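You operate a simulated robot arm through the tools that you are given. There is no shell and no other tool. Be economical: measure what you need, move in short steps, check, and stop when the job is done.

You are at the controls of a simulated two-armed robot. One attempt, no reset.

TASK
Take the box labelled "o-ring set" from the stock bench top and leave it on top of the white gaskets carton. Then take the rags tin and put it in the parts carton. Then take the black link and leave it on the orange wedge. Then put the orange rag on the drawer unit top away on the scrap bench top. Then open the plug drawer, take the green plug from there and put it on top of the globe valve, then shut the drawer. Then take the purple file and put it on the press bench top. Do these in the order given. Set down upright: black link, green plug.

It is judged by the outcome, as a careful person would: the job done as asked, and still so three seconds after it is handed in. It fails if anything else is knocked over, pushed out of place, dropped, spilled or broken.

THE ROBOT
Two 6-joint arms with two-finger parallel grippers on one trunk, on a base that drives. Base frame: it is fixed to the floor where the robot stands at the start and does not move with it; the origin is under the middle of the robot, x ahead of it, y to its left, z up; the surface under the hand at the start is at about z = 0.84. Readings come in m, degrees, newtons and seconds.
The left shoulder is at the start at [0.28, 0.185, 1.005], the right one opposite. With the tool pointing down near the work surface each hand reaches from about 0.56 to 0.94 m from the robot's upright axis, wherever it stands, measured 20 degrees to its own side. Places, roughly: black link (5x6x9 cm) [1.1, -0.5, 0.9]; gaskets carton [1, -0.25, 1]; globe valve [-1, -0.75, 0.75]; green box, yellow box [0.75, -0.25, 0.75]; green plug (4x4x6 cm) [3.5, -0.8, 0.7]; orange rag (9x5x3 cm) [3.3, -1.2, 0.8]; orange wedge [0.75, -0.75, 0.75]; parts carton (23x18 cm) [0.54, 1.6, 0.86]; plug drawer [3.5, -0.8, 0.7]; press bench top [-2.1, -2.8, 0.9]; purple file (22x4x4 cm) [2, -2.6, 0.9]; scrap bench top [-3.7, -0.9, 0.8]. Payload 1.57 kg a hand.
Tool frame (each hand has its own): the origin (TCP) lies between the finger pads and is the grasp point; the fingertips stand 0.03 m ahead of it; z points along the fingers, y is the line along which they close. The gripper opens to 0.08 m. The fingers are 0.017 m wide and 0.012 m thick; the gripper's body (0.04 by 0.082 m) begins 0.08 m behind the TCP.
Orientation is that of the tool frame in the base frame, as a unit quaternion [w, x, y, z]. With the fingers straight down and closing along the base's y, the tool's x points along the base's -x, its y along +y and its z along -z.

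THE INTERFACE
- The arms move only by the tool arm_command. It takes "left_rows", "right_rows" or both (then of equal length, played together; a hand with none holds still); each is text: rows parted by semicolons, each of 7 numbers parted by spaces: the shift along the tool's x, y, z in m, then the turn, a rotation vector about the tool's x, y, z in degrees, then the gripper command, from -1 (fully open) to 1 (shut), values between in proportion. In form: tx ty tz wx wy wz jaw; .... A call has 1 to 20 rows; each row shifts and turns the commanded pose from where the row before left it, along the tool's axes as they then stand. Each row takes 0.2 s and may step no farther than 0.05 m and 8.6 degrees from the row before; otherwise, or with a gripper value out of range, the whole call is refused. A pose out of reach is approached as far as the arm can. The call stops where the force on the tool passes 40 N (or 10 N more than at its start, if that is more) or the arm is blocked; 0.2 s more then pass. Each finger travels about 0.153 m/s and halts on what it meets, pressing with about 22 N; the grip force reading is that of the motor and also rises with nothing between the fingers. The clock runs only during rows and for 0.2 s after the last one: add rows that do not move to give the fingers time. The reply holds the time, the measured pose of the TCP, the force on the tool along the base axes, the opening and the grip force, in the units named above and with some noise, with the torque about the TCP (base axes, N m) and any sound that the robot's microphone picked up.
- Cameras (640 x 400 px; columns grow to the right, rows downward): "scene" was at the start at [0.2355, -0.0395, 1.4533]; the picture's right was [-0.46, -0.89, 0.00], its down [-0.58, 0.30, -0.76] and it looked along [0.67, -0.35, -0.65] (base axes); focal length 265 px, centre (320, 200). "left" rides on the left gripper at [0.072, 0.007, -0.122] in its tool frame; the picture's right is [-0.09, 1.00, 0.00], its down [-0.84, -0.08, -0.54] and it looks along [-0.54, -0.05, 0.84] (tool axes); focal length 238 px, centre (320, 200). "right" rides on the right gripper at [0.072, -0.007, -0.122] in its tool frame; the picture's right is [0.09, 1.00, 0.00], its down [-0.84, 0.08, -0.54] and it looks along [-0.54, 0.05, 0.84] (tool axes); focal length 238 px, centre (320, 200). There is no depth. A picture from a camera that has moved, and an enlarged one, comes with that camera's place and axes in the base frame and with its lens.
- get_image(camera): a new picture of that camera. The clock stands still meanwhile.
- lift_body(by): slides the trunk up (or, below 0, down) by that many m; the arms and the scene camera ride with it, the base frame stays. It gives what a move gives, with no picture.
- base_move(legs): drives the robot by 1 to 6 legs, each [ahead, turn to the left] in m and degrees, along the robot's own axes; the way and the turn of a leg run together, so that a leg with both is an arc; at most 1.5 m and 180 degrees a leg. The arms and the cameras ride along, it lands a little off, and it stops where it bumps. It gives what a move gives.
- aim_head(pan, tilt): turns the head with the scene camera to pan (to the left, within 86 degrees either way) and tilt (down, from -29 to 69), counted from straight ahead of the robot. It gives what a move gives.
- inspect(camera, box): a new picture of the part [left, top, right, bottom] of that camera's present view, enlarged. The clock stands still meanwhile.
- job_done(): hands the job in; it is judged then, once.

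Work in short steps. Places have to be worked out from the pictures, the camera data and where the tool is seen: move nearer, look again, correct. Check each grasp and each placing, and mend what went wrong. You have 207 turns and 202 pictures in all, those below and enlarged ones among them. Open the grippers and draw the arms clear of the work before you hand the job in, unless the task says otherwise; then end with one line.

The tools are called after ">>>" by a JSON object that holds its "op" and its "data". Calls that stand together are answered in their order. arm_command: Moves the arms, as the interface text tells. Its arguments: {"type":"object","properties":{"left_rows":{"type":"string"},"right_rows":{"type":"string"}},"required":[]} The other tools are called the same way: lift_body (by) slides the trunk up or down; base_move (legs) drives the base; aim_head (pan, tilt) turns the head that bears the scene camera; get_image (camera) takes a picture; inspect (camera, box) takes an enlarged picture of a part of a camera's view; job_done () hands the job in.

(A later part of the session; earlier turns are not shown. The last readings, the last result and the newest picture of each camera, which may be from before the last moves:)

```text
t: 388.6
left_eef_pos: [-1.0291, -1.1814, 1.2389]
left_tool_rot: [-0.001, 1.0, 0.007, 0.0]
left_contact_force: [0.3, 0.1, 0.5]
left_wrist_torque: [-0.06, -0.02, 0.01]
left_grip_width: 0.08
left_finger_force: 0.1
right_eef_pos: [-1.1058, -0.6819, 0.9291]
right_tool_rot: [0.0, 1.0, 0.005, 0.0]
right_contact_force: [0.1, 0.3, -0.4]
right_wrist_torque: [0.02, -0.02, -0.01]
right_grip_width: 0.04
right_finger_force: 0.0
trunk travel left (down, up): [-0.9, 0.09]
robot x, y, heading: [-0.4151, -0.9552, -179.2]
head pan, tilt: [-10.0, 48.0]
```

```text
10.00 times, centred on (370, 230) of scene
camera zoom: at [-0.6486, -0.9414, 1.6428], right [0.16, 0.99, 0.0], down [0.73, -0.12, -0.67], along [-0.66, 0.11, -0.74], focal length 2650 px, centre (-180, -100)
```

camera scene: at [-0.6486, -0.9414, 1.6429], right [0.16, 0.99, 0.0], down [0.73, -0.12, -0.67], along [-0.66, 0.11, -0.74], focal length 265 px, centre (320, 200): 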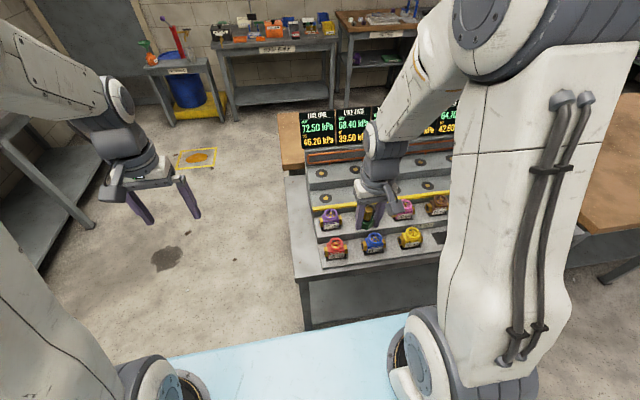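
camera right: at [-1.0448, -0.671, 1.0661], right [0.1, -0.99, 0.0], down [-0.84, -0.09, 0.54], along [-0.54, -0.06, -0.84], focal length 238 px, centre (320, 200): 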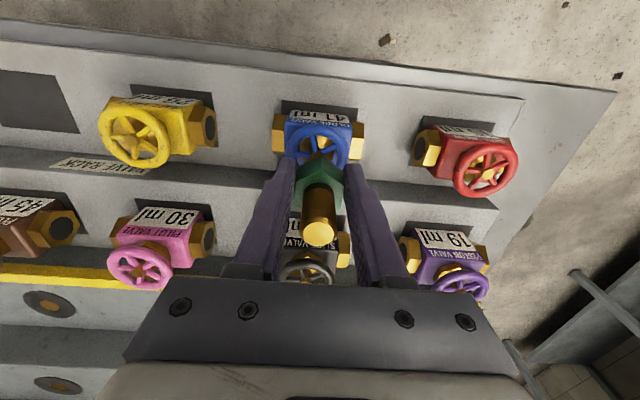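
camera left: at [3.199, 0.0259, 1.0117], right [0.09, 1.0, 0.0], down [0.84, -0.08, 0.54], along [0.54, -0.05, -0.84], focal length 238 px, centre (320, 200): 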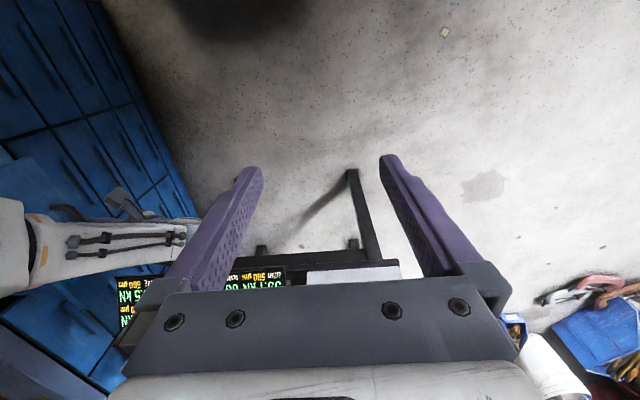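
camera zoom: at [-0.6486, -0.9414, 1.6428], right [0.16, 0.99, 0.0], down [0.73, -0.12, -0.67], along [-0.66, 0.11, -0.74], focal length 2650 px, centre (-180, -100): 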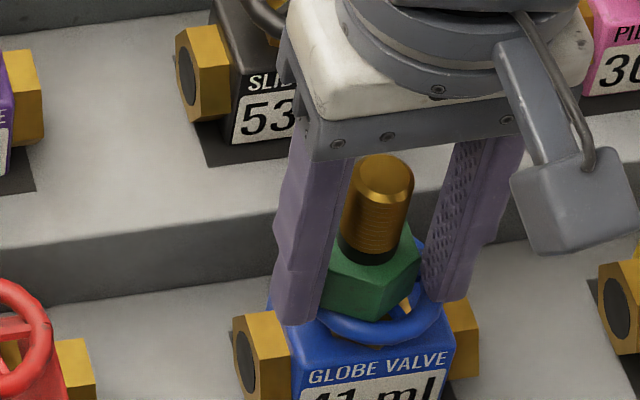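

It stands on the wheel. I open a bit more and rise straight up.

>>> {"op": "arm_command", "data": {"right_rows": "0 0 0 0 0 0 -0.4; 0 0 0 0 0 0 -0.6; 0 0 -0.015 0 0 0 -0.6; 0 0 -0.02 0 0 0 -0.6; 0 0 -0.03 0 0 0 -0.6; 0 0 -0.04 0 0 0 -0.6; 0 0 -0.05 0 0 0 -0.6; 0 0 -0.05 0 0 0 -0.6; 0 0 0 0 0 0 -0.6"}}

>>> {"op": "inspect", "data": {"camera": "scene", "box": [320, 190, 420, 260]}}

>>> {"op": "get_image", "data": {"camera": "right"}}

```text
t: 390.6
left_eef_pos: [-1.028, -1.1813, 1.2398]
left_tool_rot: [0.0, 1.0, 0.007, -0.001]
left_contact_force: [-0.2, 0.6, -0.5]
left_wrist_torque: [-0.02, 0.01, -0.01]
left_grip_width: 0.08
left_finger_force: 0.2
right_eef_pos: [-1.1053, -0.6822, 1.1357]
right_tool_rot: [-0.001, 1.0, 0.005, 0.0]
right_contact_force: [-0.2, 0.7, 0.0]
right_wrist_torque: [0.0, 0.02, 0.02]
right_grip_width: 0.0641
right_finger_force: 0.0
trunk travel left (down, up): [-0.9, 0.09]
robot x, y, heading: [-0.4115, -0.9506, -178.9]
head pan, tilt: [-10.0, 48.0]
```

```text
5.71 times, centred on (370, 225) of scene
camera zoom: at [-0.6483, -0.9415, 1.6429], right [0.16, 0.99, 0.0], down [0.73, -0.12, -0.67], along [-0.66, 0.11, -0.74], focal length 1514 px, centre (34, 57)
```

zoom: 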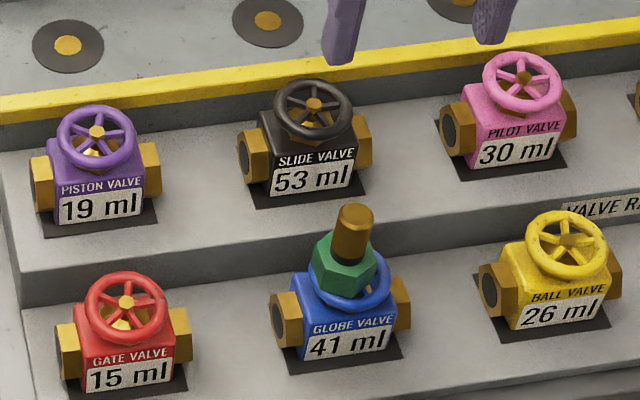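

```text
62 pictures are left
camera right: at [-1.0344, -0.675, 1.256], right [0.1, -0.99, 0.0], down [-0.84, -0.09, 0.54], along [-0.54, -0.06, -0.84], focal length 238 px, centre (320, 200)
```

right: 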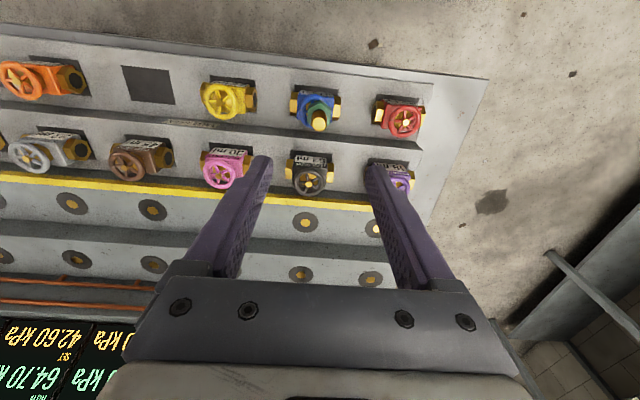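

The plug stands upright on the globe valve. I retract and return along the same route to shut the drawer.

>>> {"op": "arm_command", "data": {"right_rows": "0.04 0.02 -0.02 0 0 0 -0.6; 0.04 0.02 -0.02 0 0 0 -0.6; 0.03 0.03 0 0 0 0 1; 0 0 0 0 0 0 1"}}

>>> {"op": "base_move", "data": {"legs": [[0, -42], [-0.93, 0], [0, 41.5], [-1.38, 0]]}}

```text
t: 391.6
left_eef_pos: [-1.0288, -1.1821, 1.2402]
left_tool_rot: [0.0, 1.0, 0.007, 0.001]
left_contact_force: [0.8, 0.3, -0.1]
left_wrist_torque: [-0.02, 0.02, -0.03]
left_grip_width: 0.08
left_finger_force: 0.1
right_eef_pos: [-0.9955, -0.752, 1.1742]
right_tool_rot: [0.0, 1.0, 0.005, 0.0]
right_contact_force: [0.5, 0.0, 0.9]
right_wrist_torque: [0.0, 0.0, -0.02]
right_grip_width: 0.0
right_finger_force: 21.3
trunk travel left (down, up): [-0.9, 0.09]
robot x, y, heading: [-0.4112, -0.9524, -179.3]
head pan, tilt: [-10.0, 48.0]
```

```text
t: 407.0
left_eef_pos: [1.079, -1.7811, 1.2398]
left_tool_rot: [0.0, 1.0, 0.018, 0.0]
left_contact_force: [-0.2, -0.1, -0.5]
left_wrist_torque: [0.0, -0.03, 0.03]
left_grip_width: 0.0801
left_finger_force: 0.0
right_eef_pos: [1.1043, -1.3507, 1.1752]
right_tool_rot: [0.0, 1.0, 0.015, 0.0]
right_contact_force: [1.0, -0.2, 0.1]
right_wrist_torque: [-0.02, 0.02, 0.02]
right_grip_width: 0.0
right_finger_force: 21.4
trunk travel left (down, up): [-0.9, 0.09]
robot x, y, heading: [1.6908, -1.5384, -178.1]
head pan, tilt: [-10.0, 48.0]
```

Now on to the drawer stance (2.65, −0.2).

>>> {"op": "base_move", "data": {"legs": [[0, -127.5], [1.5, 0], [0.14, 0], [0, -54.3]]}}

>>> {"op": "aim_head", "data": {"pan": -30, "tilt": 45}}

>>> {"op": "get_image", "data": {"camera": "right"}}

```text
t: 423.1
left_eef_pos: [3.2868, -0.0022, 1.2391]
left_tool_rot: [0.001, 0.002, 1.0, 0.0]
left_contact_force: [0.6, 0.4, 0.2]
left_wrist_torque: [0.01, 0.01, -0.01]
left_grip_width: 0.08
left_finger_force: 0.1
right_eef_pos: [3.2437, -0.4328, 1.1741]
right_tool_rot: [0.001, 0.005, 1.0, 0.0]
right_contact_force: [0.3, 0.6, 0.6]
right_wrist_torque: [-0.05, -0.01, -0.02]
right_grip_width: 0.0
right_finger_force: 21.6
trunk travel left (down, up): [-0.9, 0.09]
robot x, y, heading: [2.6616, -0.2202, -0.6]
head pan, tilt: [-10.0, 48.0]
```

```text
t: 423.9
left_eef_pos: [3.2857, -0.003, 1.2396]
left_tool_rot: [-0.001, 0.003, 1.0, 0.0]
left_contact_force: [0.6, 0.8, -0.8]
left_wrist_torque: [-0.02, 0.01, 0.0]
left_grip_width: 0.08
left_finger_force: 0.1
right_eef_pos: [3.2427, -0.4325, 1.175]
right_tool_rot: [0.0, 0.005, 1.0, 0.0]
right_contact_force: [0.6, 0.1, -0.8]
right_wrist_torque: [0.03, -0.01, -0.02]
right_grip_width: 0.0
right_finger_force: 21.0
trunk travel left (down, up): [-0.9, 0.09]
robot x, y, heading: [2.663, -0.2227, -0.5]
head pan, tilt: [-30.0, 45.0]
```

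```text
61 pictures are left
camera right: at [3.1706, -0.4388, 1.2956], right [-0.08, 1.0, 0.0], down [0.84, 0.07, 0.54], along [0.54, 0.04, -0.84], focal length 238 px, centre (320, 200)
```

right: 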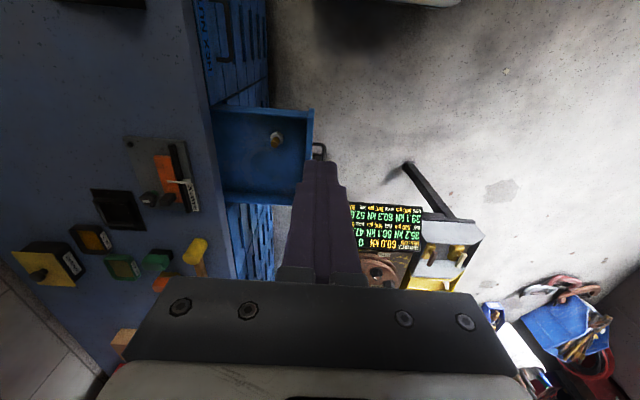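

The bar is now at y≈−0.41. I move the closed hand beyond it (y≈−0.30), then lower the trunk and arm.

>>> {"op": "arm_command", "data": {"right_rows": "-0.0345 0.0217 0 0 0 0 1; -0.0345 0.0217 0 0 0 0 1; -0.0345 0.0217 0 0 0 0 1; -0.0345 0.0217 0 0 0 0 1; -0.0345 0.0217 0 0 0 0 1; -0.0345 0.0217 0 0 0 0 1; 0 0 0 0 0 0 1"}}

>>> {"op": "lift_body", "data": {"by": -0.35}}

>>> {"op": "get_image", "data": {"camera": "right"}}

>>> {"op": "get_image", "data": {"camera": "scene"}}

```text
t: 425.5
left_eef_pos: [3.2855, -0.0034, 1.2402]
left_tool_rot: [0.0, 0.003, 1.0, 0.0]
left_contact_force: [0.7, 0.0, 0.4]
left_wrist_torque: [0.01, -0.02, 0.02]
left_grip_width: 0.08
left_finger_force: 0.1
right_eef_pos: [3.4514, -0.3033, 1.1722]
right_tool_rot: [-0.002, 0.005, 1.0, 0.0]
right_contact_force: [0.6, 0.8, 0.5]
right_wrist_torque: [-0.02, 0.04, -0.01]
right_grip_width: 0.0001
right_finger_force: 21.7
trunk travel left (down, up): [-0.9, 0.09]
robot x, y, heading: [2.6632, -0.223, -0.5]
head pan, tilt: [-30.0, 45.0]
```

```text
t: 428.9
left_eef_pos: [3.2848, -0.0033, 0.8892]
left_tool_rot: [0.0, 0.003, 1.0, 0.0]
left_contact_force: [0.4, -0.1, 0.3]
left_wrist_torque: [0.01, -0.02, -0.01]
left_grip_width: 0.0803
left_finger_force: 0.1
right_eef_pos: [3.4521, -0.3046, 0.8228]
right_tool_rot: [0.0, 0.005, 1.0, 0.0]
right_contact_force: [-0.9, -0.2, 0.0]
right_wrist_torque: [0.0, 0.02, -0.03]
right_grip_width: 0.0
right_finger_force: 22.1
trunk travel left (down, up): [-0.55, 0.44]
robot x, y, heading: [2.6638, -0.2143, -0.4]
head pan, tilt: [-30.0, 45.0]
```

```text
60 pictures are left
camera right: at [3.3786, -0.3108, 0.9446], right [-0.08, 1.0, 0.0], down [0.84, 0.07, 0.54], along [0.54, 0.04, -0.84], focal length 238 px, centre (320, 200)
```

right: 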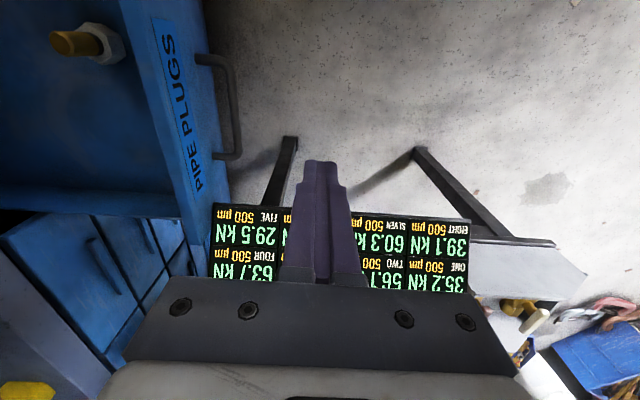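

```text
59 pictures are left
camera scene: at [2.8938, -0.2628, 1.2971], right [-0.51, -0.86, 0.0], down [-0.61, 0.36, -0.71], along [0.61, -0.36, -0.71], focal length 265 px, centre (320, 200)
```

scene: 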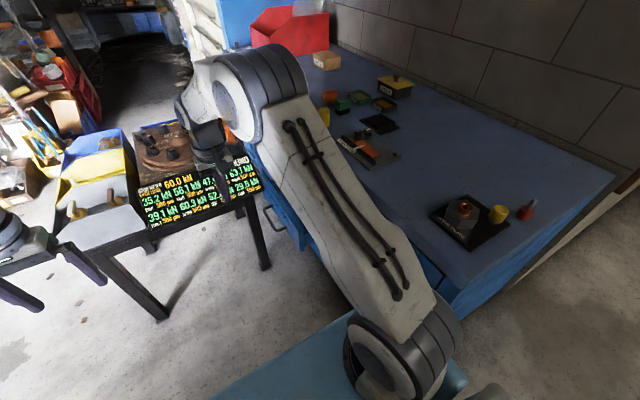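

Bar confirmed at y≈−0.406. Lower to z≈0.645 and push in −y.

>>> {"op": "arm_command", "data": {"right_rows": "0 0 0.045 0 0 0 1; 0 0 0.045 0 0 0 1; 0 0 0.045 0 0 0 1; 0 0 0.043 0 0 0 1; 0 0 0 0 0 0 1; 0 -0.03 0 0 0 0 1; 0 -0.03 0 0 0 0 1; 0 -0.015 0 0 0 0 1; 0 -0.015 0 0 0 0 1; 0 -0.02 0 0 0 0 1; 0 -0.02 0 0 0 0 1; 0 0 0 0 0 0 1"}}

>>> {"op": "get_image", "data": {"camera": "right"}}

```text
t: 431.5
left_eef_pos: [3.2863, -0.0038, 0.8898]
left_tool_rot: [0.0, 0.003, 1.0, 0.001]
left_contact_force: [-0.4, 0.2, 0.5]
left_wrist_torque: [0.03, 0.03, -0.02]
left_grip_width: 0.0801
left_finger_force: 0.0
right_eef_pos: [3.4493, -0.435, 0.6455]
right_tool_rot: [0.001, 0.005, 1.0, 0.0]
right_contact_force: [-0.1, -0.2, -1.2]
right_wrist_torque: [-0.03, 0.0, 0.02]
right_grip_width: 0.0001
right_finger_force: 21.1
trunk travel left (down, up): [-0.55, 0.44]
robot x, y, heading: [2.6629, -0.2185, -0.6]
head pan, tilt: [-30.0, 45.0]
```

```text
58 pictures are left
camera right: at [3.3775, -0.441, 0.7664], right [-0.08, 1.0, 0.0], down [0.84, 0.07, 0.54], along [0.54, 0.04, -0.84], focal length 238 px, centre (320, 200)
```

right: 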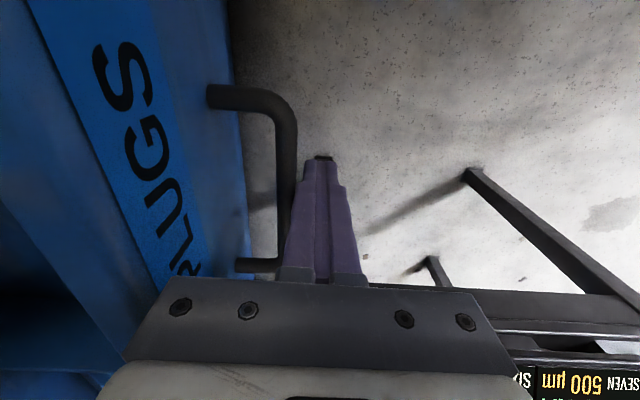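

Pushing on the bar works without much force. I continue until it shuts.

>>> {"op": "arm_command", "data": {"right_rows": "0 -0.02 0 0 0 0 1; 0 -0.02 0 0 0 0 1; 0 -0.02 0 0 0 0 1; 0 -0.02 0 0 0 0 1; 0 -0.02 0 0 0 0 1; 0 -0.02 0 0 0 0 1; 0 -0.02 0 0 0 0 1; 0 -0.02 0 0 0 0 1; 0 -0.01 0 0 0 0 1; 0 0 0 0 0 0 1"}}

>>> {"op": "get_image", "data": {"camera": "right"}}

```text
t: 433.7
left_eef_pos: [3.285, -0.0024, 0.8886]
left_tool_rot: [0.0, 0.003, 1.0, 0.0]
left_contact_force: [-0.2, 0.6, -1.0]
left_wrist_torque: [0.0, -0.01, -0.01]
left_grip_width: 0.0798
left_finger_force: 0.0
right_eef_pos: [3.4486, -0.605, 0.6452]
right_tool_rot: [-0.001, 0.005, 1.0, 0.0]
right_contact_force: [0.0, 0.8, 1.2]
right_wrist_torque: [-0.03, -0.01, 0.0]
right_grip_width: 0.0
right_finger_force: 21.3
trunk travel left (down, up): [-0.55, 0.44]
robot x, y, heading: [2.6674, -0.2204, -0.6]
head pan, tilt: [-30.0, 45.0]
```

```text
57 pictures are left
camera right: at [3.3754, -0.6106, 0.7664], right [-0.08, 1.0, 0.0], down [0.84, 0.07, 0.54], along [0.54, 0.04, -0.84], focal length 238 px, centre (320, 200)
```

right: 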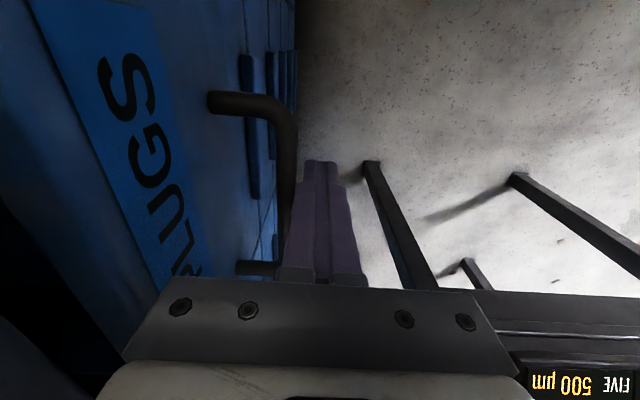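

About 2 cm left; push in small steps until it resists.

>>> {"op": "arm_command", "data": {"right_rows": "0 -0.006 0 0 0 0 1; 0 -0.005 0 0 0 0 1; 0 -0.004 0 0 0 0 1; 0 -0.004 0 0 0 0 1; 0 -0.003 0 0 0 0 1; 0 -0.003 0 0 0 0 1; 0 0 0 0 0 0 1"}}

>>> {"op": "get_image", "data": {"camera": "right"}}

```text
t: 435.2
left_eef_pos: [3.2859, -0.0015, 0.8896]
left_tool_rot: [0.001, 0.003, 1.0, 0.0]
left_contact_force: [0.4, 0.7, 0.2]
left_wrist_torque: [-0.06, -0.01, -0.02]
left_grip_width: 0.0798
left_finger_force: 0.1
right_eef_pos: [3.4502, -0.6212, 0.6463]
right_tool_rot: [-0.002, 0.003, 1.0, 0.003]
right_contact_force: [-3.1, 5.9, 5.8]
right_wrist_torque: [-0.13, -0.06, 0.04]
right_grip_width: 0.0
right_finger_force: 20.9
trunk travel left (down, up): [-0.55, 0.44]
robot x, y, heading: [2.6623, -0.2191, -0.4]
head pan, tilt: [-30.0, 45.0]
stopped in row 7 (right hand): the force on the tool passed its limit at 42 N (the readings are from after the stop); the commanded pose is now the measured one
```

```text
56 pictures are left
camera right: at [3.3763, -0.6295, 0.7669], right [-0.09, 1.0, 0.01], down [0.84, 0.07, 0.54], along [0.54, 0.05, -0.84], focal length 238 px, centre (320, 200)
```

right: 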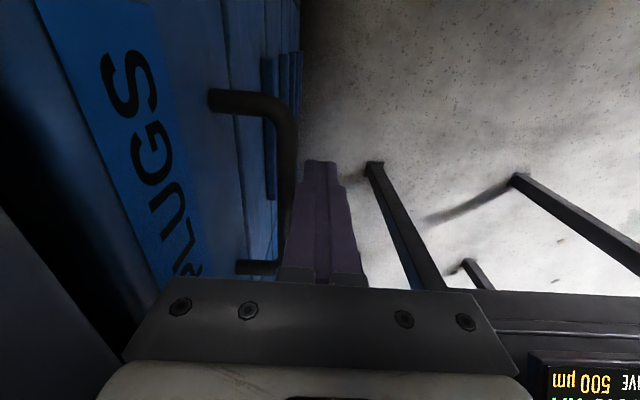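

It resisted at hand y −0.621 (expected ≈−0.624). I back off and check whether it is flush.

>>> {"op": "arm_command", "data": {"right_rows": "0 0.03 0 0 0 0 1; 0 0.045 0 0 0 0 1; 0 0.045 0 0 0 0 1; 0 0.03 -0.03 0 0 0 1; 0 0 -0.045 0 0 0 1; 0 0 -0.05 0 0 0 1; 0 0 -0.05 0 0 0 1; 0 0 -0.05 0 0 0 1; 0 0 0 0 0 0 1"}}

>>> {"op": "get_image", "data": {"camera": "right"}}

>>> {"op": "aim_head", "data": {"pan": -35, "tilt": 35}}

>>> {"op": "get_image", "data": {"camera": "scene"}}

```text
t: 437.2
left_eef_pos: [3.2859, -0.0024, 0.8897]
left_tool_rot: [0.0, 0.003, 1.0, -0.001]
left_contact_force: [0.3, -0.3, 0.0]
left_wrist_torque: [0.0, -0.01, 0.01]
left_grip_width: 0.0799
left_finger_force: 0.0
right_eef_pos: [3.4494, -0.4739, 0.8727]
right_tool_rot: [-0.001, 0.003, 1.0, 0.004]
right_contact_force: [0.8, -0.2, -0.3]
right_wrist_torque: [-0.01, 0.01, 0.02]
right_grip_width: 0.0
right_finger_force: 21.6
trunk travel left (down, up): [-0.55, 0.44]
robot x, y, heading: [2.664, -0.22, -0.4]
head pan, tilt: [-30.0, 45.0]
```

```text
55 pictures are left
camera right: at [3.3776, -0.4821, 0.9935], right [-0.08, 1.0, 0.01], down [0.84, 0.07, 0.54], along [0.54, 0.05, -0.84], focal length 238 px, centre (320, 200)
```

right: 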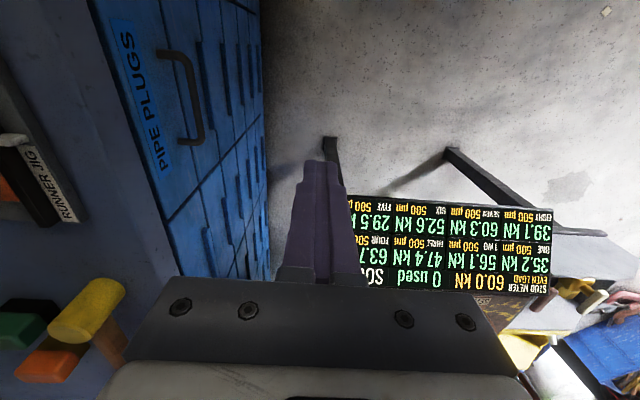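

```text
t: 437.9
left_eef_pos: [3.2856, -0.0023, 0.8901]
left_tool_rot: [0.0, 0.002, 1.0, -0.001]
left_contact_force: [-0.2, 0.4, 0.8]
left_wrist_torque: [-0.04, 0.0, -0.02]
left_grip_width: 0.0799
left_finger_force: 0.1
right_eef_pos: [3.4504, -0.4744, 0.8718]
right_tool_rot: [-0.002, 0.004, 1.0, 0.003]
right_contact_force: [-0.2, -0.1, -0.4]
right_wrist_torque: [0.01, 0.03, -0.01]
right_grip_width: 0.0
right_finger_force: 21.5
trunk travel left (down, up): [-0.55, 0.44]
robot x, y, heading: [2.6652, -0.2194, -0.4]
head pan, tilt: [-35.0, 35.0]
```

```text
54 pictures are left
camera scene: at [2.8956, -0.2719, 1.3118], right [-0.58, -0.81, 0.0], down [-0.47, 0.33, -0.82], along [0.67, -0.47, -0.57], focal length 265 px, centre (320, 200)
```

scene: 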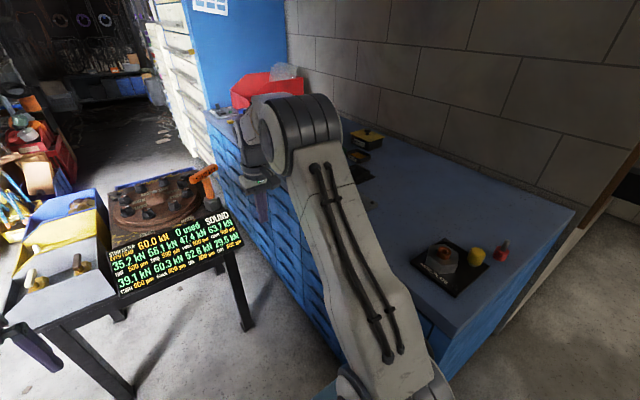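

I zoom in on the drawer front.

>>> {"op": "inspect", "data": {"camera": "right", "box": [80, 0, 280, 240]}}

```text
1.67 times, centred on (180, 120) of right
camera zoom: at [3.3777, -0.4821, 0.9929], right [-0.08, 1.0, 0.01], down [0.84, 0.07, 0.54], along [0.54, 0.05, -0.84], focal length 397 px, centre (553, 333)
```

zoom: 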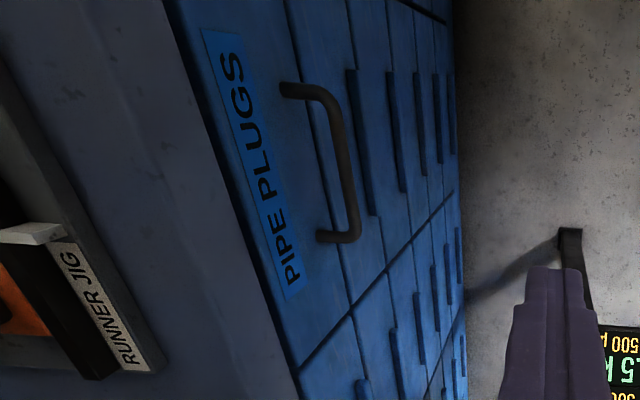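

The drawer is flush again. Now the purple file: raise the trunk, retract and drive toward the wall bench near x≈2.

>>> {"op": "lift_body", "data": {"by": 0.35}}

>>> {"op": "arm_command", "data": {"right_rows": "0.04 0.01 0 0 0 0 -1; 0.04 0.01 0 0 0 0 -1; 0.04 0.01 0 0 0 0 -1; 0.04 0.01 0 0 0 0 -1; 0.04 0 0 0 0 0 -1; 0 0 0 0 0 0 -1"}}

>>> {"op": "base_move", "data": {"legs": [[0, 55], [-1.3, 0], [0, -145]]}}

>>> {"op": "aim_head", "data": {"pan": 0, "tilt": 35}}

>>> {"op": "get_image", "data": {"camera": "scene"}}

```text
t: 441.4
left_eef_pos: [3.2855, -0.0021, 1.2402]
left_tool_rot: [0.0, 0.003, 1.0, 0.0]
left_contact_force: [0.5, 0.3, 0.8]
left_wrist_torque: [0.01, 0.03, 0.01]
left_grip_width: 0.0803
left_finger_force: 0.1
right_eef_pos: [3.4496, -0.4735, 1.2217]
right_tool_rot: [-0.002, 0.003, 1.0, 0.003]
right_contact_force: [0.3, 0.0, -0.3]
right_wrist_torque: [-0.02, 0.04, -0.05]
right_grip_width: 0.0
right_finger_force: 21.5
trunk travel left (down, up): [-0.9, 0.09]
robot x, y, heading: [2.6641, -0.2194, -0.4]
head pan, tilt: [-35.0, 35.0]
```

```text
t: 442.8
left_eef_pos: [3.2853, -0.002, 1.2395]
left_tool_rot: [0.001, 0.003, 1.0, 0.0]
left_contact_force: [-0.6, -0.5, -0.2]
left_wrist_torque: [0.0, -0.03, 0.01]
left_grip_width: 0.08
left_finger_force: 0.0
right_eef_pos: [3.249, -0.4331, 1.2235]
right_tool_rot: [-0.002, 0.004, 1.0, 0.004]
right_contact_force: [0.2, 0.2, -0.5]
right_wrist_torque: [-0.03, 0.02, 0.0]
right_grip_width: 0.08
right_finger_force: 0.1
trunk travel left (down, up): [-0.9, 0.09]
robot x, y, heading: [2.6622, -0.2187, -0.5]
head pan, tilt: [-35.0, 35.0]
```

```text
t: 457.8
left_eef_pos: [2.0939, -1.9074, 1.2408]
left_tool_rot: [0.0, 0.715, 0.699, 0.0]
left_contact_force: [0.0, 0.3, 0.7]
left_wrist_torque: [-0.01, 0.01, -0.03]
left_grip_width: 0.0801
left_finger_force: 0.0
right_eef_pos: [1.6643, -1.8615, 1.2235]
right_tool_rot: [0.001, 0.717, 0.698, 0.004]
right_contact_force: [-0.5, -0.6, -0.2]
right_wrist_torque: [-0.03, -0.01, -0.01]
right_grip_width: 0.08
right_finger_force: 0.1
trunk travel left (down, up): [-0.9, 0.09]
robot x, y, heading: [1.8879, -1.2804, -91.8]
head pan, tilt: [-35.0, 35.0]
```

```text
t: 458.8
left_eef_pos: [2.094, -1.9074, 1.2394]
left_tool_rot: [0.0, 0.716, 0.698, 0.0]
left_contact_force: [-0.5, -0.1, -0.3]
left_wrist_torque: [0.01, -0.01, -0.06]
left_grip_width: 0.0799
left_finger_force: 0.0
right_eef_pos: [1.6642, -1.8622, 1.2227]
right_tool_rot: [0.001, 0.717, 0.697, 0.004]
right_contact_force: [0.2, 0.3, -0.3]
right_wrist_torque: [0.01, 0.03, 0.04]
right_grip_width: 0.0801
right_finger_force: 0.0
trunk travel left (down, up): [-0.9, 0.09]
robot x, y, heading: [1.8892, -1.2825, -91.6]
head pan, tilt: [0.0, 35.0]
```

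```text
52 pictures are left
camera scene: at [1.8834, -1.5292, 1.6618], right [-1.0, 0.03, 0.0], down [0.02, 0.57, -0.82], along [-0.02, -0.82, -0.57], focal length 265 px, centre (320, 200)
```

scene: 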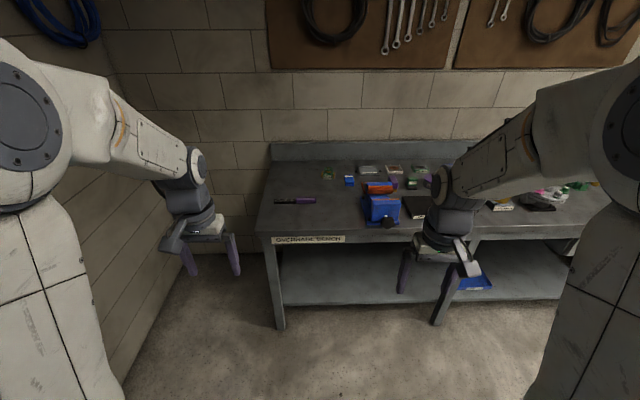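

The file lies along x at ≈[1.975, -2.657]; bench edge y≈−2.40. I drive forward 0.65 m and use the left hand.

>>> {"op": "base_move", "data": {"legs": [[0, 1.6], [0.65, 0]]}}

>>> {"op": "get_image", "data": {"camera": "left"}}

```text
t: 462.8
left_eef_pos: [2.1104, -2.5544, 1.2403]
left_tool_rot: [0.0, 0.706, 0.708, -0.001]
left_contact_force: [0.3, 0.4, -0.3]
left_wrist_torque: [-0.01, 0.02, 0.01]
left_grip_width: 0.0803
left_finger_force: 0.0
right_eef_pos: [1.6799, -2.5209, 1.2232]
right_tool_rot: [0.001, 0.708, 0.707, 0.003]
right_contact_force: [-0.3, -0.1, -0.2]
right_wrist_torque: [0.0, 0.01, 0.0]
right_grip_width: 0.08
right_finger_force: 0.0
trunk travel left (down, up): [-0.9, 0.09]
robot x, y, heading: [1.8903, -1.9317, -90.0]
head pan, tilt: [0.0, 35.0]
```

```text
51 pictures are left
camera left: at [2.1175, -2.4836, 1.3617], right [1.0, -0.09, 0.0], down [-0.08, -0.84, 0.54], along [-0.05, -0.54, -0.84], focal length 238 px, centre (320, 200)
```

left: 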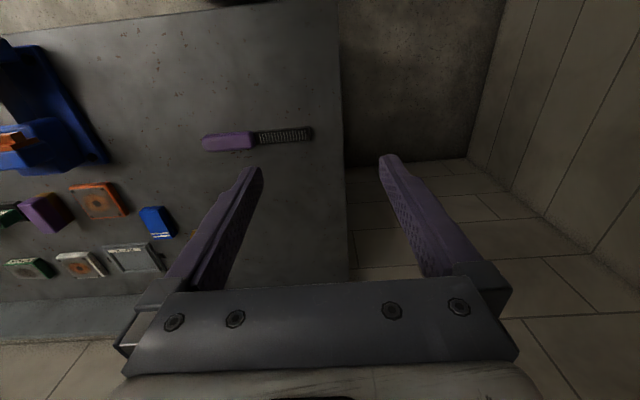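

File: y≈−2.633, x 1.853–2.085 (handle at low x). I move the left hand above the handle end and turn the wrist 90°.

>>> {"op": "arm_command", "data": {"left_rows": "-0.0197 -0.0414 0 0 0 0 -1; -0.0197 -0.0414 0 0 0 0 -1; -0.0197 -0.0414 0 0 0 0 -1; -0.0197 -0.0414 0 0 0 0 -1; 0 0 0 0 0 8.2 -1; 0 0 0 0 0 8.2 -1; 0 0 0 0 0 8.2 -1; 0 0 0 0 0 8.2 -1; 0 0 0 0 0 8.2 -1; 0 0 0 0 0 8.2 -1; 0 0 0 0 0 8.2 -1; 0 0 0 0 0 8.2 -1; 0 0 0 0 0 8.2 -1; 0 0 0 0 0 8.2 -1; 0 0 0 0 0 8 -1; 0 0 0 0 0 0 -1"}}

>>> {"op": "get_image", "data": {"camera": "left"}}

```text
t: 466.2
left_eef_pos: [1.9438, -2.6342, 1.2403]
left_tool_rot: [-0.001, 1.0, -0.001, 0.0]
left_contact_force: [-0.1, -0.6, 0.6]
left_wrist_torque: [-0.01, 0.05, 0.0]
left_grip_width: 0.08
left_finger_force: 0.0
right_eef_pos: [1.6793, -2.5211, 1.2237]
right_tool_rot: [0.002, 0.708, 0.707, 0.004]
right_contact_force: [1.2, 0.0, 0.2]
right_wrist_torque: [0.02, 0.01, -0.02]
right_grip_width: 0.0801
right_finger_force: 0.0
trunk travel left (down, up): [-0.9, 0.09]
robot x, y, heading: [1.8878, -1.9315, -90.3]
head pan, tilt: [0.0, 35.0]
```

```text
50 pictures are left
camera left: at [2.0173, -2.6414, 1.3617], right [-0.09, -1.0, 0.0], down [-0.84, 0.08, 0.54], along [-0.54, 0.05, -0.84], focal length 238 px, centre (320, 200)
```

left: 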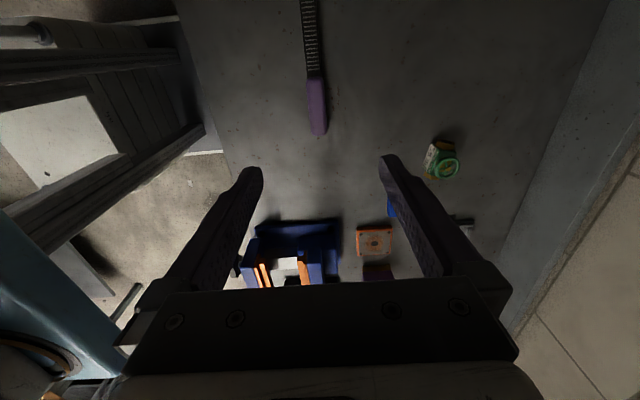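

Aligned. Descend to z≈0.98 and check height.

>>> {"op": "arm_command", "data": {"left_rows": "0 -0.005 0.045 0 0 0 -1; 0 0 0.045 0 0 0 -1; 0 0 0.045 0 0 0 -1; 0 0 0.045 0 0 0 -1; 0 0 0.045 0 0 0 -1; 0 0 0.035 0 0 0 -1; 0 0 0 0 0 0 -1"}}

>>> {"op": "get_image", "data": {"camera": "left"}}

```text
t: 467.8
left_eef_pos: [1.9431, -2.6282, 0.9775]
left_tool_rot: [-0.001, 1.0, 0.001, 0.0]
left_contact_force: [0.4, -0.3, -0.4]
left_wrist_torque: [-0.02, 0.01, -0.01]
left_grip_width: 0.0799
left_finger_force: 0.1
right_eef_pos: [1.6787, -2.5219, 1.2242]
right_tool_rot: [0.002, 0.708, 0.707, 0.004]
right_contact_force: [-0.7, -0.4, 0.8]
right_wrist_torque: [-0.01, -0.01, -0.04]
right_grip_width: 0.0798
right_finger_force: 0.0
trunk travel left (down, up): [-0.9, 0.09]
robot x, y, heading: [1.8915, -1.9304, -90.2]
head pan, tilt: [0.0, 35.0]
```

```text
49 pictures are left
camera left: at [2.0171, -2.6355, 1.1008], right [-0.09, -1.0, 0.0], down [-0.84, 0.08, 0.54], along [-0.54, 0.05, -0.84], focal length 238 px, centre (320, 200)
```

left: 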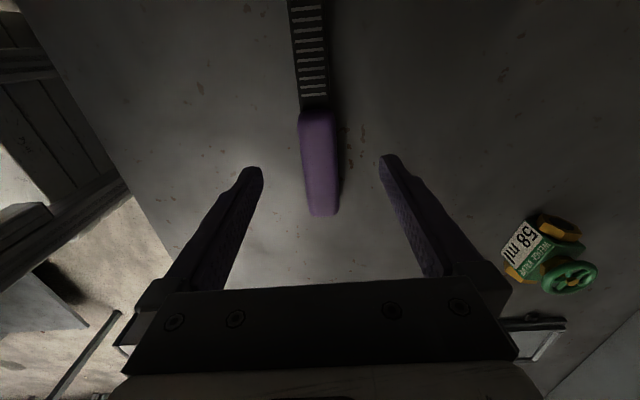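

Handle top ≈0.885. I descend to z≈0.888 and then creep.

>>> {"op": "arm_command", "data": {"left_rows": "0 0 0.03 0 0 0 -1; 0 0 0.03 0 0 0 -1; 0 0 0.02 0 0 0 -1; 0 0 0.008 0 0 0 -1; 0 0 0 0 0 0 -1"}}

>>> {"op": "get_image", "data": {"camera": "left"}}

```text
t: 468.5
left_eef_pos: [1.9435, -2.6294, 0.9112]
left_tool_rot: [-0.001, 1.0, 0.0, 0.001]
left_contact_force: [1.2, 3.2, 10.4]
left_wrist_torque: [-0.31, 0.03, -0.05]
left_grip_width: 0.0767
left_finger_force: 0.1
right_eef_pos: [1.6786, -2.5216, 1.2237]
right_tool_rot: [0.001, 0.708, 0.706, 0.004]
right_contact_force: [0.1, -0.6, 0.2]
right_wrist_torque: [-0.01, -0.01, 0.0]
right_grip_width: 0.0798
right_finger_force: 0.0
trunk travel left (down, up): [-0.9, 0.09]
robot x, y, heading: [1.8877, -1.9318, -89.8]
head pan, tilt: [0.0, 35.0]
stopped in row 3 (left hand): the force on the tool passed its limit at 57 N (the readings are from after the stop); the commanded pose is now the measured one
```

```text
48 pictures are left
camera left: at [2.0173, -2.6373, 1.0319], right [-0.09, -1.0, 0.0], down [-0.84, 0.08, 0.54], along [-0.54, 0.05, -0.84], focal length 238 px, centre (320, 200)
```

left: 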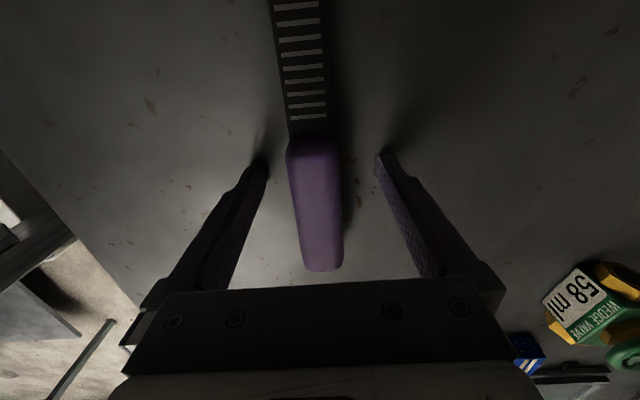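

The bench top is at ≈0.88. I rise 3 mm, close on the handle and lift a little.

>>> {"op": "arm_command", "data": {"left_rows": "0 0 -0.003 0 0 0 -1; 0 0 0 0 0 0 0; 0 0 0 0 0 0 0.5; 0 0 0 0 0 0 1; 0 0 0 0 0 0 1; 0 0 0 0 0 0 1; 0 0 0 0 0 0 1; 0 0 -0.006 0 0 0 1; 0 0 -0.01 0 0 0 1; 0 0 -0.014 0 0 0 1; 0 0 0 0 0 0 1"}}

>>> {"op": "get_image", "data": {"camera": "left"}}

```text
t: 470.9
left_eef_pos: [1.944, -2.6293, 0.9427]
left_tool_rot: [-0.001, 1.0, 0.001, 0.0]
left_contact_force: [-0.5, -0.1, -3.7]
left_wrist_torque: [0.05, 0.04, 0.04]
left_grip_width: 0.0318
left_finger_force: 21.6
right_eef_pos: [1.6787, -2.5205, 1.2244]
right_tool_rot: [0.001, 0.708, 0.706, 0.004]
right_contact_force: [0.0, 0.2, -0.8]
right_wrist_torque: [0.01, -0.01, 0.01]
right_grip_width: 0.0798
right_finger_force: 0.1
trunk travel left (down, up): [-0.9, 0.09]
robot x, y, heading: [1.8886, -1.9353, -90.2]
head pan, tilt: [0.0, 35.0]
```

```text
47 pictures are left
camera left: at [2.0173, -2.6371, 1.0643], right [-0.09, -1.0, 0.0], down [-0.84, 0.08, 0.54], along [-0.54, 0.05, -0.84], focal length 238 px, centre (320, 200)
```

left: 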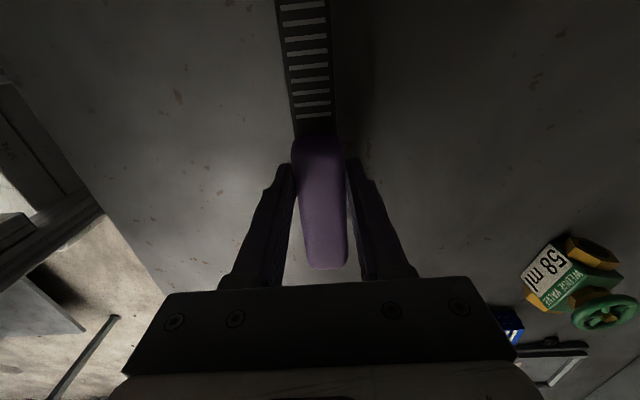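

The file is held level. I raise it, retract, and back away from the bench.

>>> {"op": "arm_command", "data": {"left_rows": "0 0 -0.02 0 0 0 1; 0 0 -0.03 0 0 0 1; 0 0 -0.03 0 0 0 1; 0 0 -0.035 0 0 0 1; 0 0 -0.035 0 0 0 1; 0 0 -0.035 0 0 0 1; 0 0 -0.035 0 0 0 1; 0 0 -0.03 0 0 0 1; 0 0 0 0 0 0 1"}}

>>> {"op": "base_move", "data": {"legs": [[-0.35, 0], [0, -90]]}}

>>> {"op": "get_image", "data": {"camera": "left"}}

```text
t: 472.9
left_eef_pos: [1.9443, -2.63, 1.1934]
left_tool_rot: [-0.001, 1.0, 0.001, 0.002]
left_contact_force: [-0.4, -0.5, -2.5]
left_wrist_torque: [-0.01, 0.01, 0.02]
left_grip_width: 0.0317
left_finger_force: 22.0
right_eef_pos: [1.6795, -2.5205, 1.2238]
right_tool_rot: [0.0, 0.708, 0.706, 0.005]
right_contact_force: [-0.4, 0.2, 0.3]
right_wrist_torque: [-0.01, -0.02, 0.0]
right_grip_width: 0.08
right_finger_force: 0.1
trunk travel left (down, up): [-0.9, 0.09]
robot x, y, heading: [1.8902, -1.9349, -90.1]
head pan, tilt: [0.0, 35.0]
```

```text
t: 479.0
left_eef_pos: [1.1948, -1.6502, 1.1923]
left_tool_rot: [0.0, 0.713, -0.702, 0.002]
left_contact_force: [0.0, 0.6, -3.1]
left_wrist_torque: [0.0, -0.02, -0.01]
left_grip_width: 0.0318
left_finger_force: 21.6
right_eef_pos: [1.3002, -1.384, 1.2231]
right_tool_rot: [0.003, 1.0, 0.006, 0.003]
right_contact_force: [0.4, -0.1, -0.1]
right_wrist_torque: [0.0, -0.01, -0.02]
right_grip_width: 0.0798
right_finger_force: 0.0
trunk travel left (down, up): [-0.9, 0.09]
robot x, y, heading: [1.89, -1.5851, -179.4]
head pan, tilt: [0.0, 35.0]
```

```text
46 pictures are left
camera left: at [1.1901, -1.7221, 1.3143], right [-1.0, 0.08, 0.0], down [0.07, 0.84, 0.54], along [0.04, 0.54, -0.84], focal length 238 px, centre (320, 200)
```

left: 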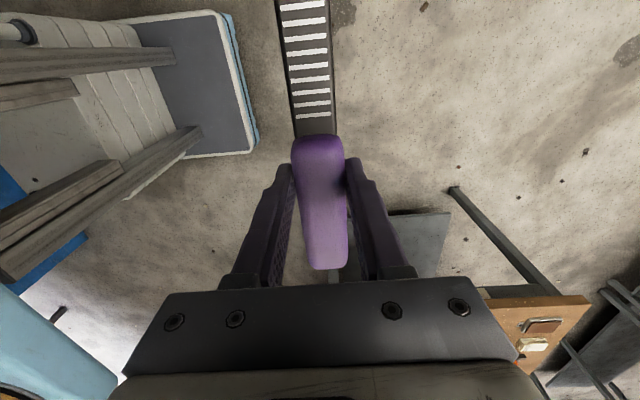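

Drive 4 m along the corridor toward the press bench.

>>> {"op": "base_move", "data": {"legs": [[0, -0.6], [1.5, 0], [1.5, 0], [1.0, 0]]}}

>>> {"op": "aim_head", "data": {"pan": 80, "tilt": 35}}

>>> {"op": "get_image", "data": {"camera": "scene"}}

```text
t: 498.6
left_eef_pos: [-2.8184, -1.6453, 1.1926]
left_tool_rot: [0.0, 0.71, -0.704, 0.002]
left_contact_force: [0.3, 0.5, -3.8]
left_wrist_torque: [0.01, -0.02, -0.02]
left_grip_width: 0.0319
left_finger_force: 21.7
right_eef_pos: [-2.7116, -1.3774, 1.2228]
right_tool_rot: [0.003, 1.0, 0.002, 0.003]
right_contact_force: [0.7, 0.0, -0.4]
right_wrist_torque: [0.0, 0.01, 0.01]
right_grip_width: 0.08
right_finger_force: 0.1
trunk travel left (down, up): [-0.9, 0.09]
robot x, y, heading: [-2.1217, -1.5861, -179.6]
head pan, tilt: [0.0, 35.0]
```

```text
t: 500.1
left_eef_pos: [-2.8179, -1.6434, 1.1932]
left_tool_rot: [0.0, 0.709, -0.705, 0.001]
left_contact_force: [0.2, 0.3, -2.7]
left_wrist_torque: [-0.02, 0.01, 0.0]
left_grip_width: 0.0314
left_finger_force: 22.1
right_eef_pos: [-2.7104, -1.3782, 1.2229]
right_tool_rot: [0.004, 1.0, 0.003, 0.003]
right_contact_force: [0.7, 0.8, -0.7]
right_wrist_torque: [-0.01, -0.02, -0.01]
right_grip_width: 0.0802
right_finger_force: 0.0
trunk travel left (down, up): [-0.9, 0.09]
robot x, y, heading: [-2.1233, -1.5857, -179.7]
head pan, tilt: [80.0, 35.0]
```

```text
45 pictures are left
camera scene: at [-2.2971, -1.6733, 1.6618], right [-0.99, 0.17, 0.0], down [0.1, 0.57, -0.82], along [-0.14, -0.81, -0.57], focal length 265 px, centre (320, 200)
```

scene: 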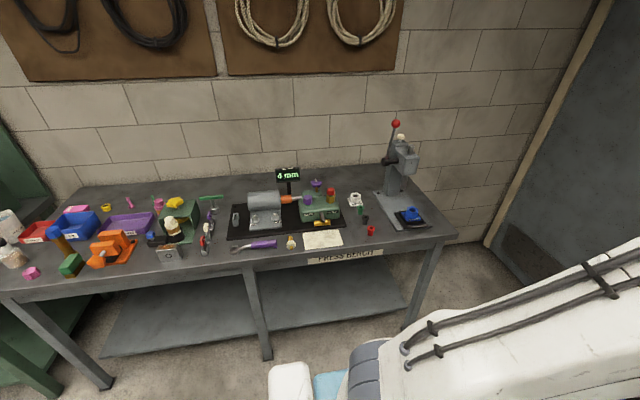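

That's the press bench. I zoom to find a free spot for the 22-cm file.

>>> {"op": "inspect", "data": {"camera": "scene", "box": [160, 160, 460, 290]}}

```text
2.13 times, centred on (310, 225) of scene
camera zoom: at [-2.2971, -1.6733, 1.6618], right [-0.99, 0.17, 0.0], down [0.1, 0.57, -0.82], along [-0.14, -0.81, -0.57], focal length 565 px, centre (341, 147)
```

zoom: 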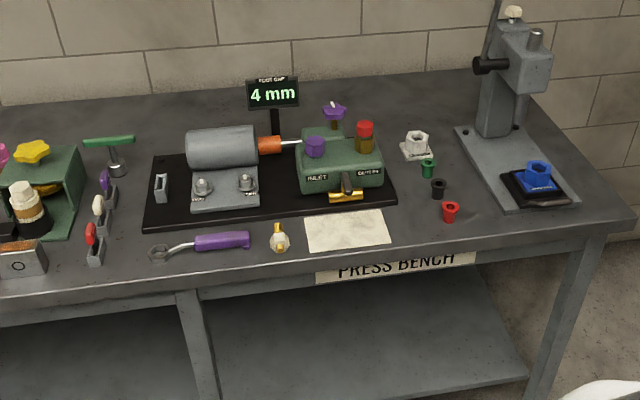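

A free strip lies at the bench front between the paper (x>−2.54) and the press, y −2.415…−2.48. I'll put the file at x −2.80…−2.58, y≈−2.448. First retract the right arm, then move into position.

>>> {"op": "arm_command", "data": {"right_rows": "0.027 -0.036 0 0 0 0 -1; 0.027 -0.036 0 0 0 0 -1; 0.027 -0.036 0 0 0 0 -1; 0.027 -0.036 0 0 0 0 -1; 0.027 -0.036 0 0 0 0 -1; 0.027 -0.036 0 0 0 0 -1; 0.027 -0.036 0 0 0 0 -1; 0 0 0 0 0 0 -1"}}

>>> {"op": "base_move", "data": {"legs": [[0.58, 0], [0, 89.7], [0.2, 0]]}}

>>> {"op": "aim_head", "data": {"pan": 0, "tilt": 45}}

>>> {"op": "get_image", "data": {"camera": "scene"}}

>>> {"op": "get_image", "data": {"camera": "left"}}

```text
t: 501.9
left_eef_pos: [-2.8182, -1.6451, 1.1919]
left_tool_rot: [0.0, 0.709, -0.705, 0.002]
left_contact_force: [-0.7, 0.4, -2.8]
left_wrist_torque: [0.01, -0.01, 0.02]
left_grip_width: 0.0315
left_finger_force: 22.4
right_eef_pos: [-2.5236, -1.1246, 1.2233]
right_tool_rot: [0.003, 1.0, 0.002, 0.003]
right_contact_force: [0.4, 0.3, -0.5]
right_wrist_torque: [-0.01, 0.02, 0.02]
right_grip_width: 0.0799
right_finger_force: 0.0
trunk travel left (down, up): [-0.9, 0.09]
robot x, y, heading: [-2.122, -1.5863, -179.6]
head pan, tilt: [80.0, 35.0]
```

```text
t: 510.2
left_eef_pos: [-2.6416, -2.4806, 1.193]
left_tool_rot: [-0.001, 1.0, 0.004, 0.001]
left_contact_force: [-0.4, -0.1, -3.3]
left_wrist_torque: [-0.01, 0.03, -0.01]
left_grip_width: 0.0317
left_finger_force: 21.7
right_eef_pos: [-3.1607, -2.1876, 1.2231]
right_tool_rot: [0.001, 0.704, 0.71, 0.004]
right_contact_force: [0.0, 0.8, 0.0]
right_wrist_torque: [-0.02, -0.04, 0.01]
right_grip_width: 0.0799
right_finger_force: 0.0
trunk travel left (down, up): [-0.9, 0.09]
robot x, y, heading: [-2.7001, -1.784, -89.6]
head pan, tilt: [80.0, 35.0]
```

```text
t: 511.8
left_eef_pos: [-2.6417, -2.4808, 1.1922]
left_tool_rot: [0.0, 1.0, 0.004, 0.002]
left_contact_force: [-0.2, 0.2, -1.9]
left_wrist_torque: [0.0, 0.06, -0.02]
left_grip_width: 0.0317
left_finger_force: 22.0
right_eef_pos: [-3.1609, -2.1874, 1.2238]
right_tool_rot: [0.001, 0.704, 0.71, 0.004]
right_contact_force: [0.8, 0.9, -0.4]
right_wrist_torque: [-0.04, -0.01, 0.01]
right_grip_width: 0.0798
right_finger_force: 0.1
trunk travel left (down, up): [-0.9, 0.09]
robot x, y, heading: [-2.7027, -1.7889, -89.6]
head pan, tilt: [0.0, 45.0]
```

```text
43 pictures are left
camera scene: at [-2.7003, -2.0276, 1.647], right [-1.0, -0.01, 0.0], down [0.0, 0.71, -0.71], along [0.0, -0.71, -0.71], focal length 265 px, centre (320, 200)
```

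scene: 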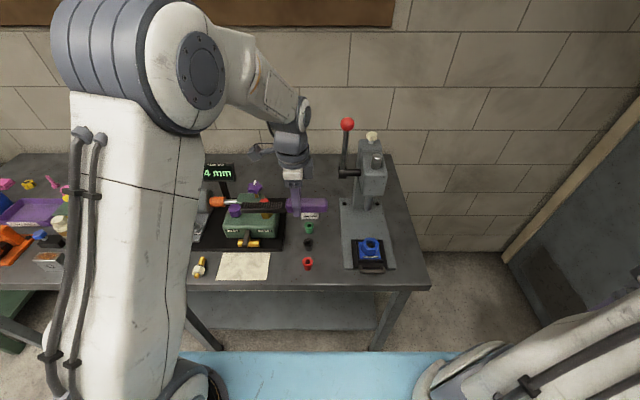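

```text
42 pictures are left
camera left: at [-2.5695, -2.4881, 1.3143], right [-0.08, -1.0, 0.0], down [-0.84, 0.07, 0.54], along [-0.54, 0.05, -0.84], focal length 238 px, centre (320, 200)
```

left: 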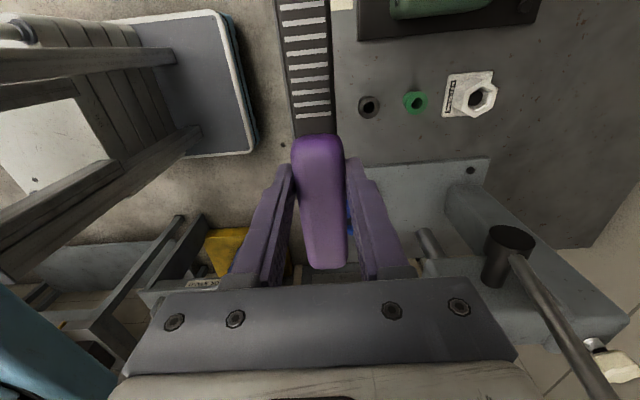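

Free strip confirmed: y −2.412…−2.481. I move to [-2.72, -2.446] and descend to z≈0.97.

>>> {"op": "arm_command", "data": {"left_rows": "-0.026 -0.0119 0 0 0 0 1; -0.026 -0.0119 0 0 0 0 1; -0.026 -0.0119 0 0 0 0 1; 0 0 0.035 0 0 0 1; 0 0 0.04 0 0 0 1; 0 0 0.04 0 0 0 1; 0 0 0.04 0 0 0 1; 0 0 0.04 0 0 0 1; 0 0 0.03 0 0 0 1; 0 0 0 0 0 0 1"}}

>>> {"op": "get_image", "data": {"camera": "left"}}

>>> {"op": "inspect", "data": {"camera": "scene", "box": [190, 160, 430, 310]}}

```text
t: 514.0
left_eef_pos: [-2.7221, -2.4463, 0.9677]
left_tool_rot: [-0.002, 1.0, 0.004, 0.001]
left_contact_force: [-0.1, -0.1, -3.4]
left_wrist_torque: [0.01, 0.03, 0.0]
left_grip_width: 0.0314
left_finger_force: 22.2
right_eef_pos: [-3.1603, -2.1871, 1.2236]
right_tool_rot: [0.0, 0.704, 0.71, 0.004]
right_contact_force: [-0.2, -0.9, 0.2]
right_wrist_torque: [0.01, 0.01, 0.0]
right_grip_width: 0.0798
right_finger_force: 0.0
trunk travel left (down, up): [-0.9, 0.09]
robot x, y, heading: [-2.7039, -1.7847, -89.8]
head pan, tilt: [0.0, 45.0]
```

```text
41 pictures are left
camera left: at [-2.6481, -2.4537, 1.0893], right [-0.08, -1.0, 0.0], down [-0.84, 0.07, 0.54], along [-0.54, 0.05, -0.84], focal length 238 px, centre (320, 200)
```

left: 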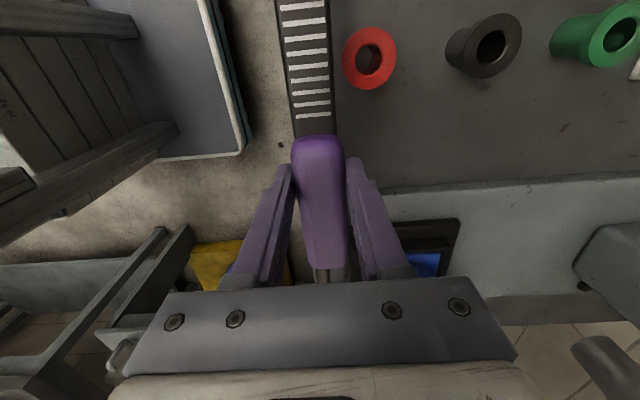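

```text
2.67 times, centred on (310, 235) of scene
camera zoom: at [-2.7004, -2.0277, 1.647], right [-1.0, -0.01, 0.0], down [0.0, 0.71, -0.71], along [0.0, -0.71, -0.71], focal length 707 px, centre (347, 107)
```

zoom: 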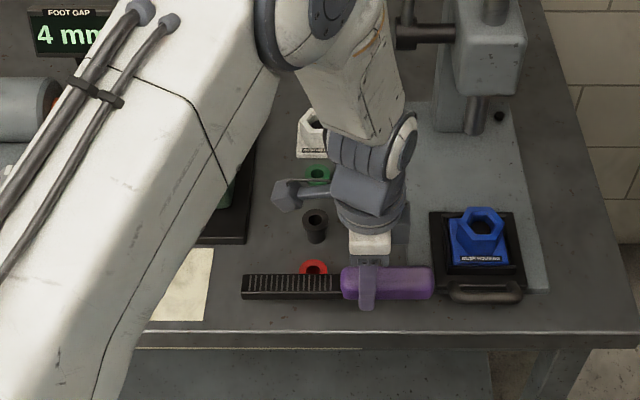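

Slight refinement (+6 mm x, +6 mm y) to keep clear of the red plug and tray, then lower in steps.

>>> {"op": "arm_command", "data": {"left_rows": "0.006 -0.006 0 0 0 0 1; 0 0 0.015 0 0 0 1; 0 0 0.015 0 0 0 1; 0 0 0.01 0 0 0 1; 0 0 0 0 0 0 1"}}

>>> {"op": "get_image", "data": {"camera": "left"}}

```text
t: 515.2
left_eef_pos: [-2.7147, -2.4398, 0.9259]
left_tool_rot: [-0.001, 1.0, 0.004, 0.0]
left_contact_force: [0.6, -0.9, -2.6]
left_wrist_torque: [0.04, 0.01, 0.03]
left_grip_width: 0.0318
left_finger_force: 22.5
right_eef_pos: [-3.1592, -2.1884, 1.2228]
right_tool_rot: [0.001, 0.705, 0.71, 0.004]
right_contact_force: [-0.3, -0.2, 0.2]
right_wrist_torque: [0.02, 0.01, 0.01]
right_grip_width: 0.08
right_finger_force: 0.1
trunk travel left (down, up): [-0.9, 0.09]
robot x, y, heading: [-2.7006, -1.7831, -89.6]
head pan, tilt: [0.0, 45.0]
```

```text
39 pictures are left
camera left: at [-2.641, -2.4473, 1.0491], right [-0.08, -1.0, 0.0], down [-0.84, 0.07, 0.54], along [-0.54, 0.05, -0.84], focal length 238 px, centre (320, 200)
```

left: 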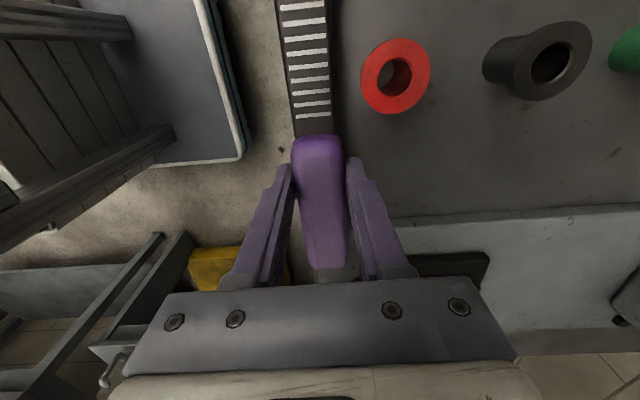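

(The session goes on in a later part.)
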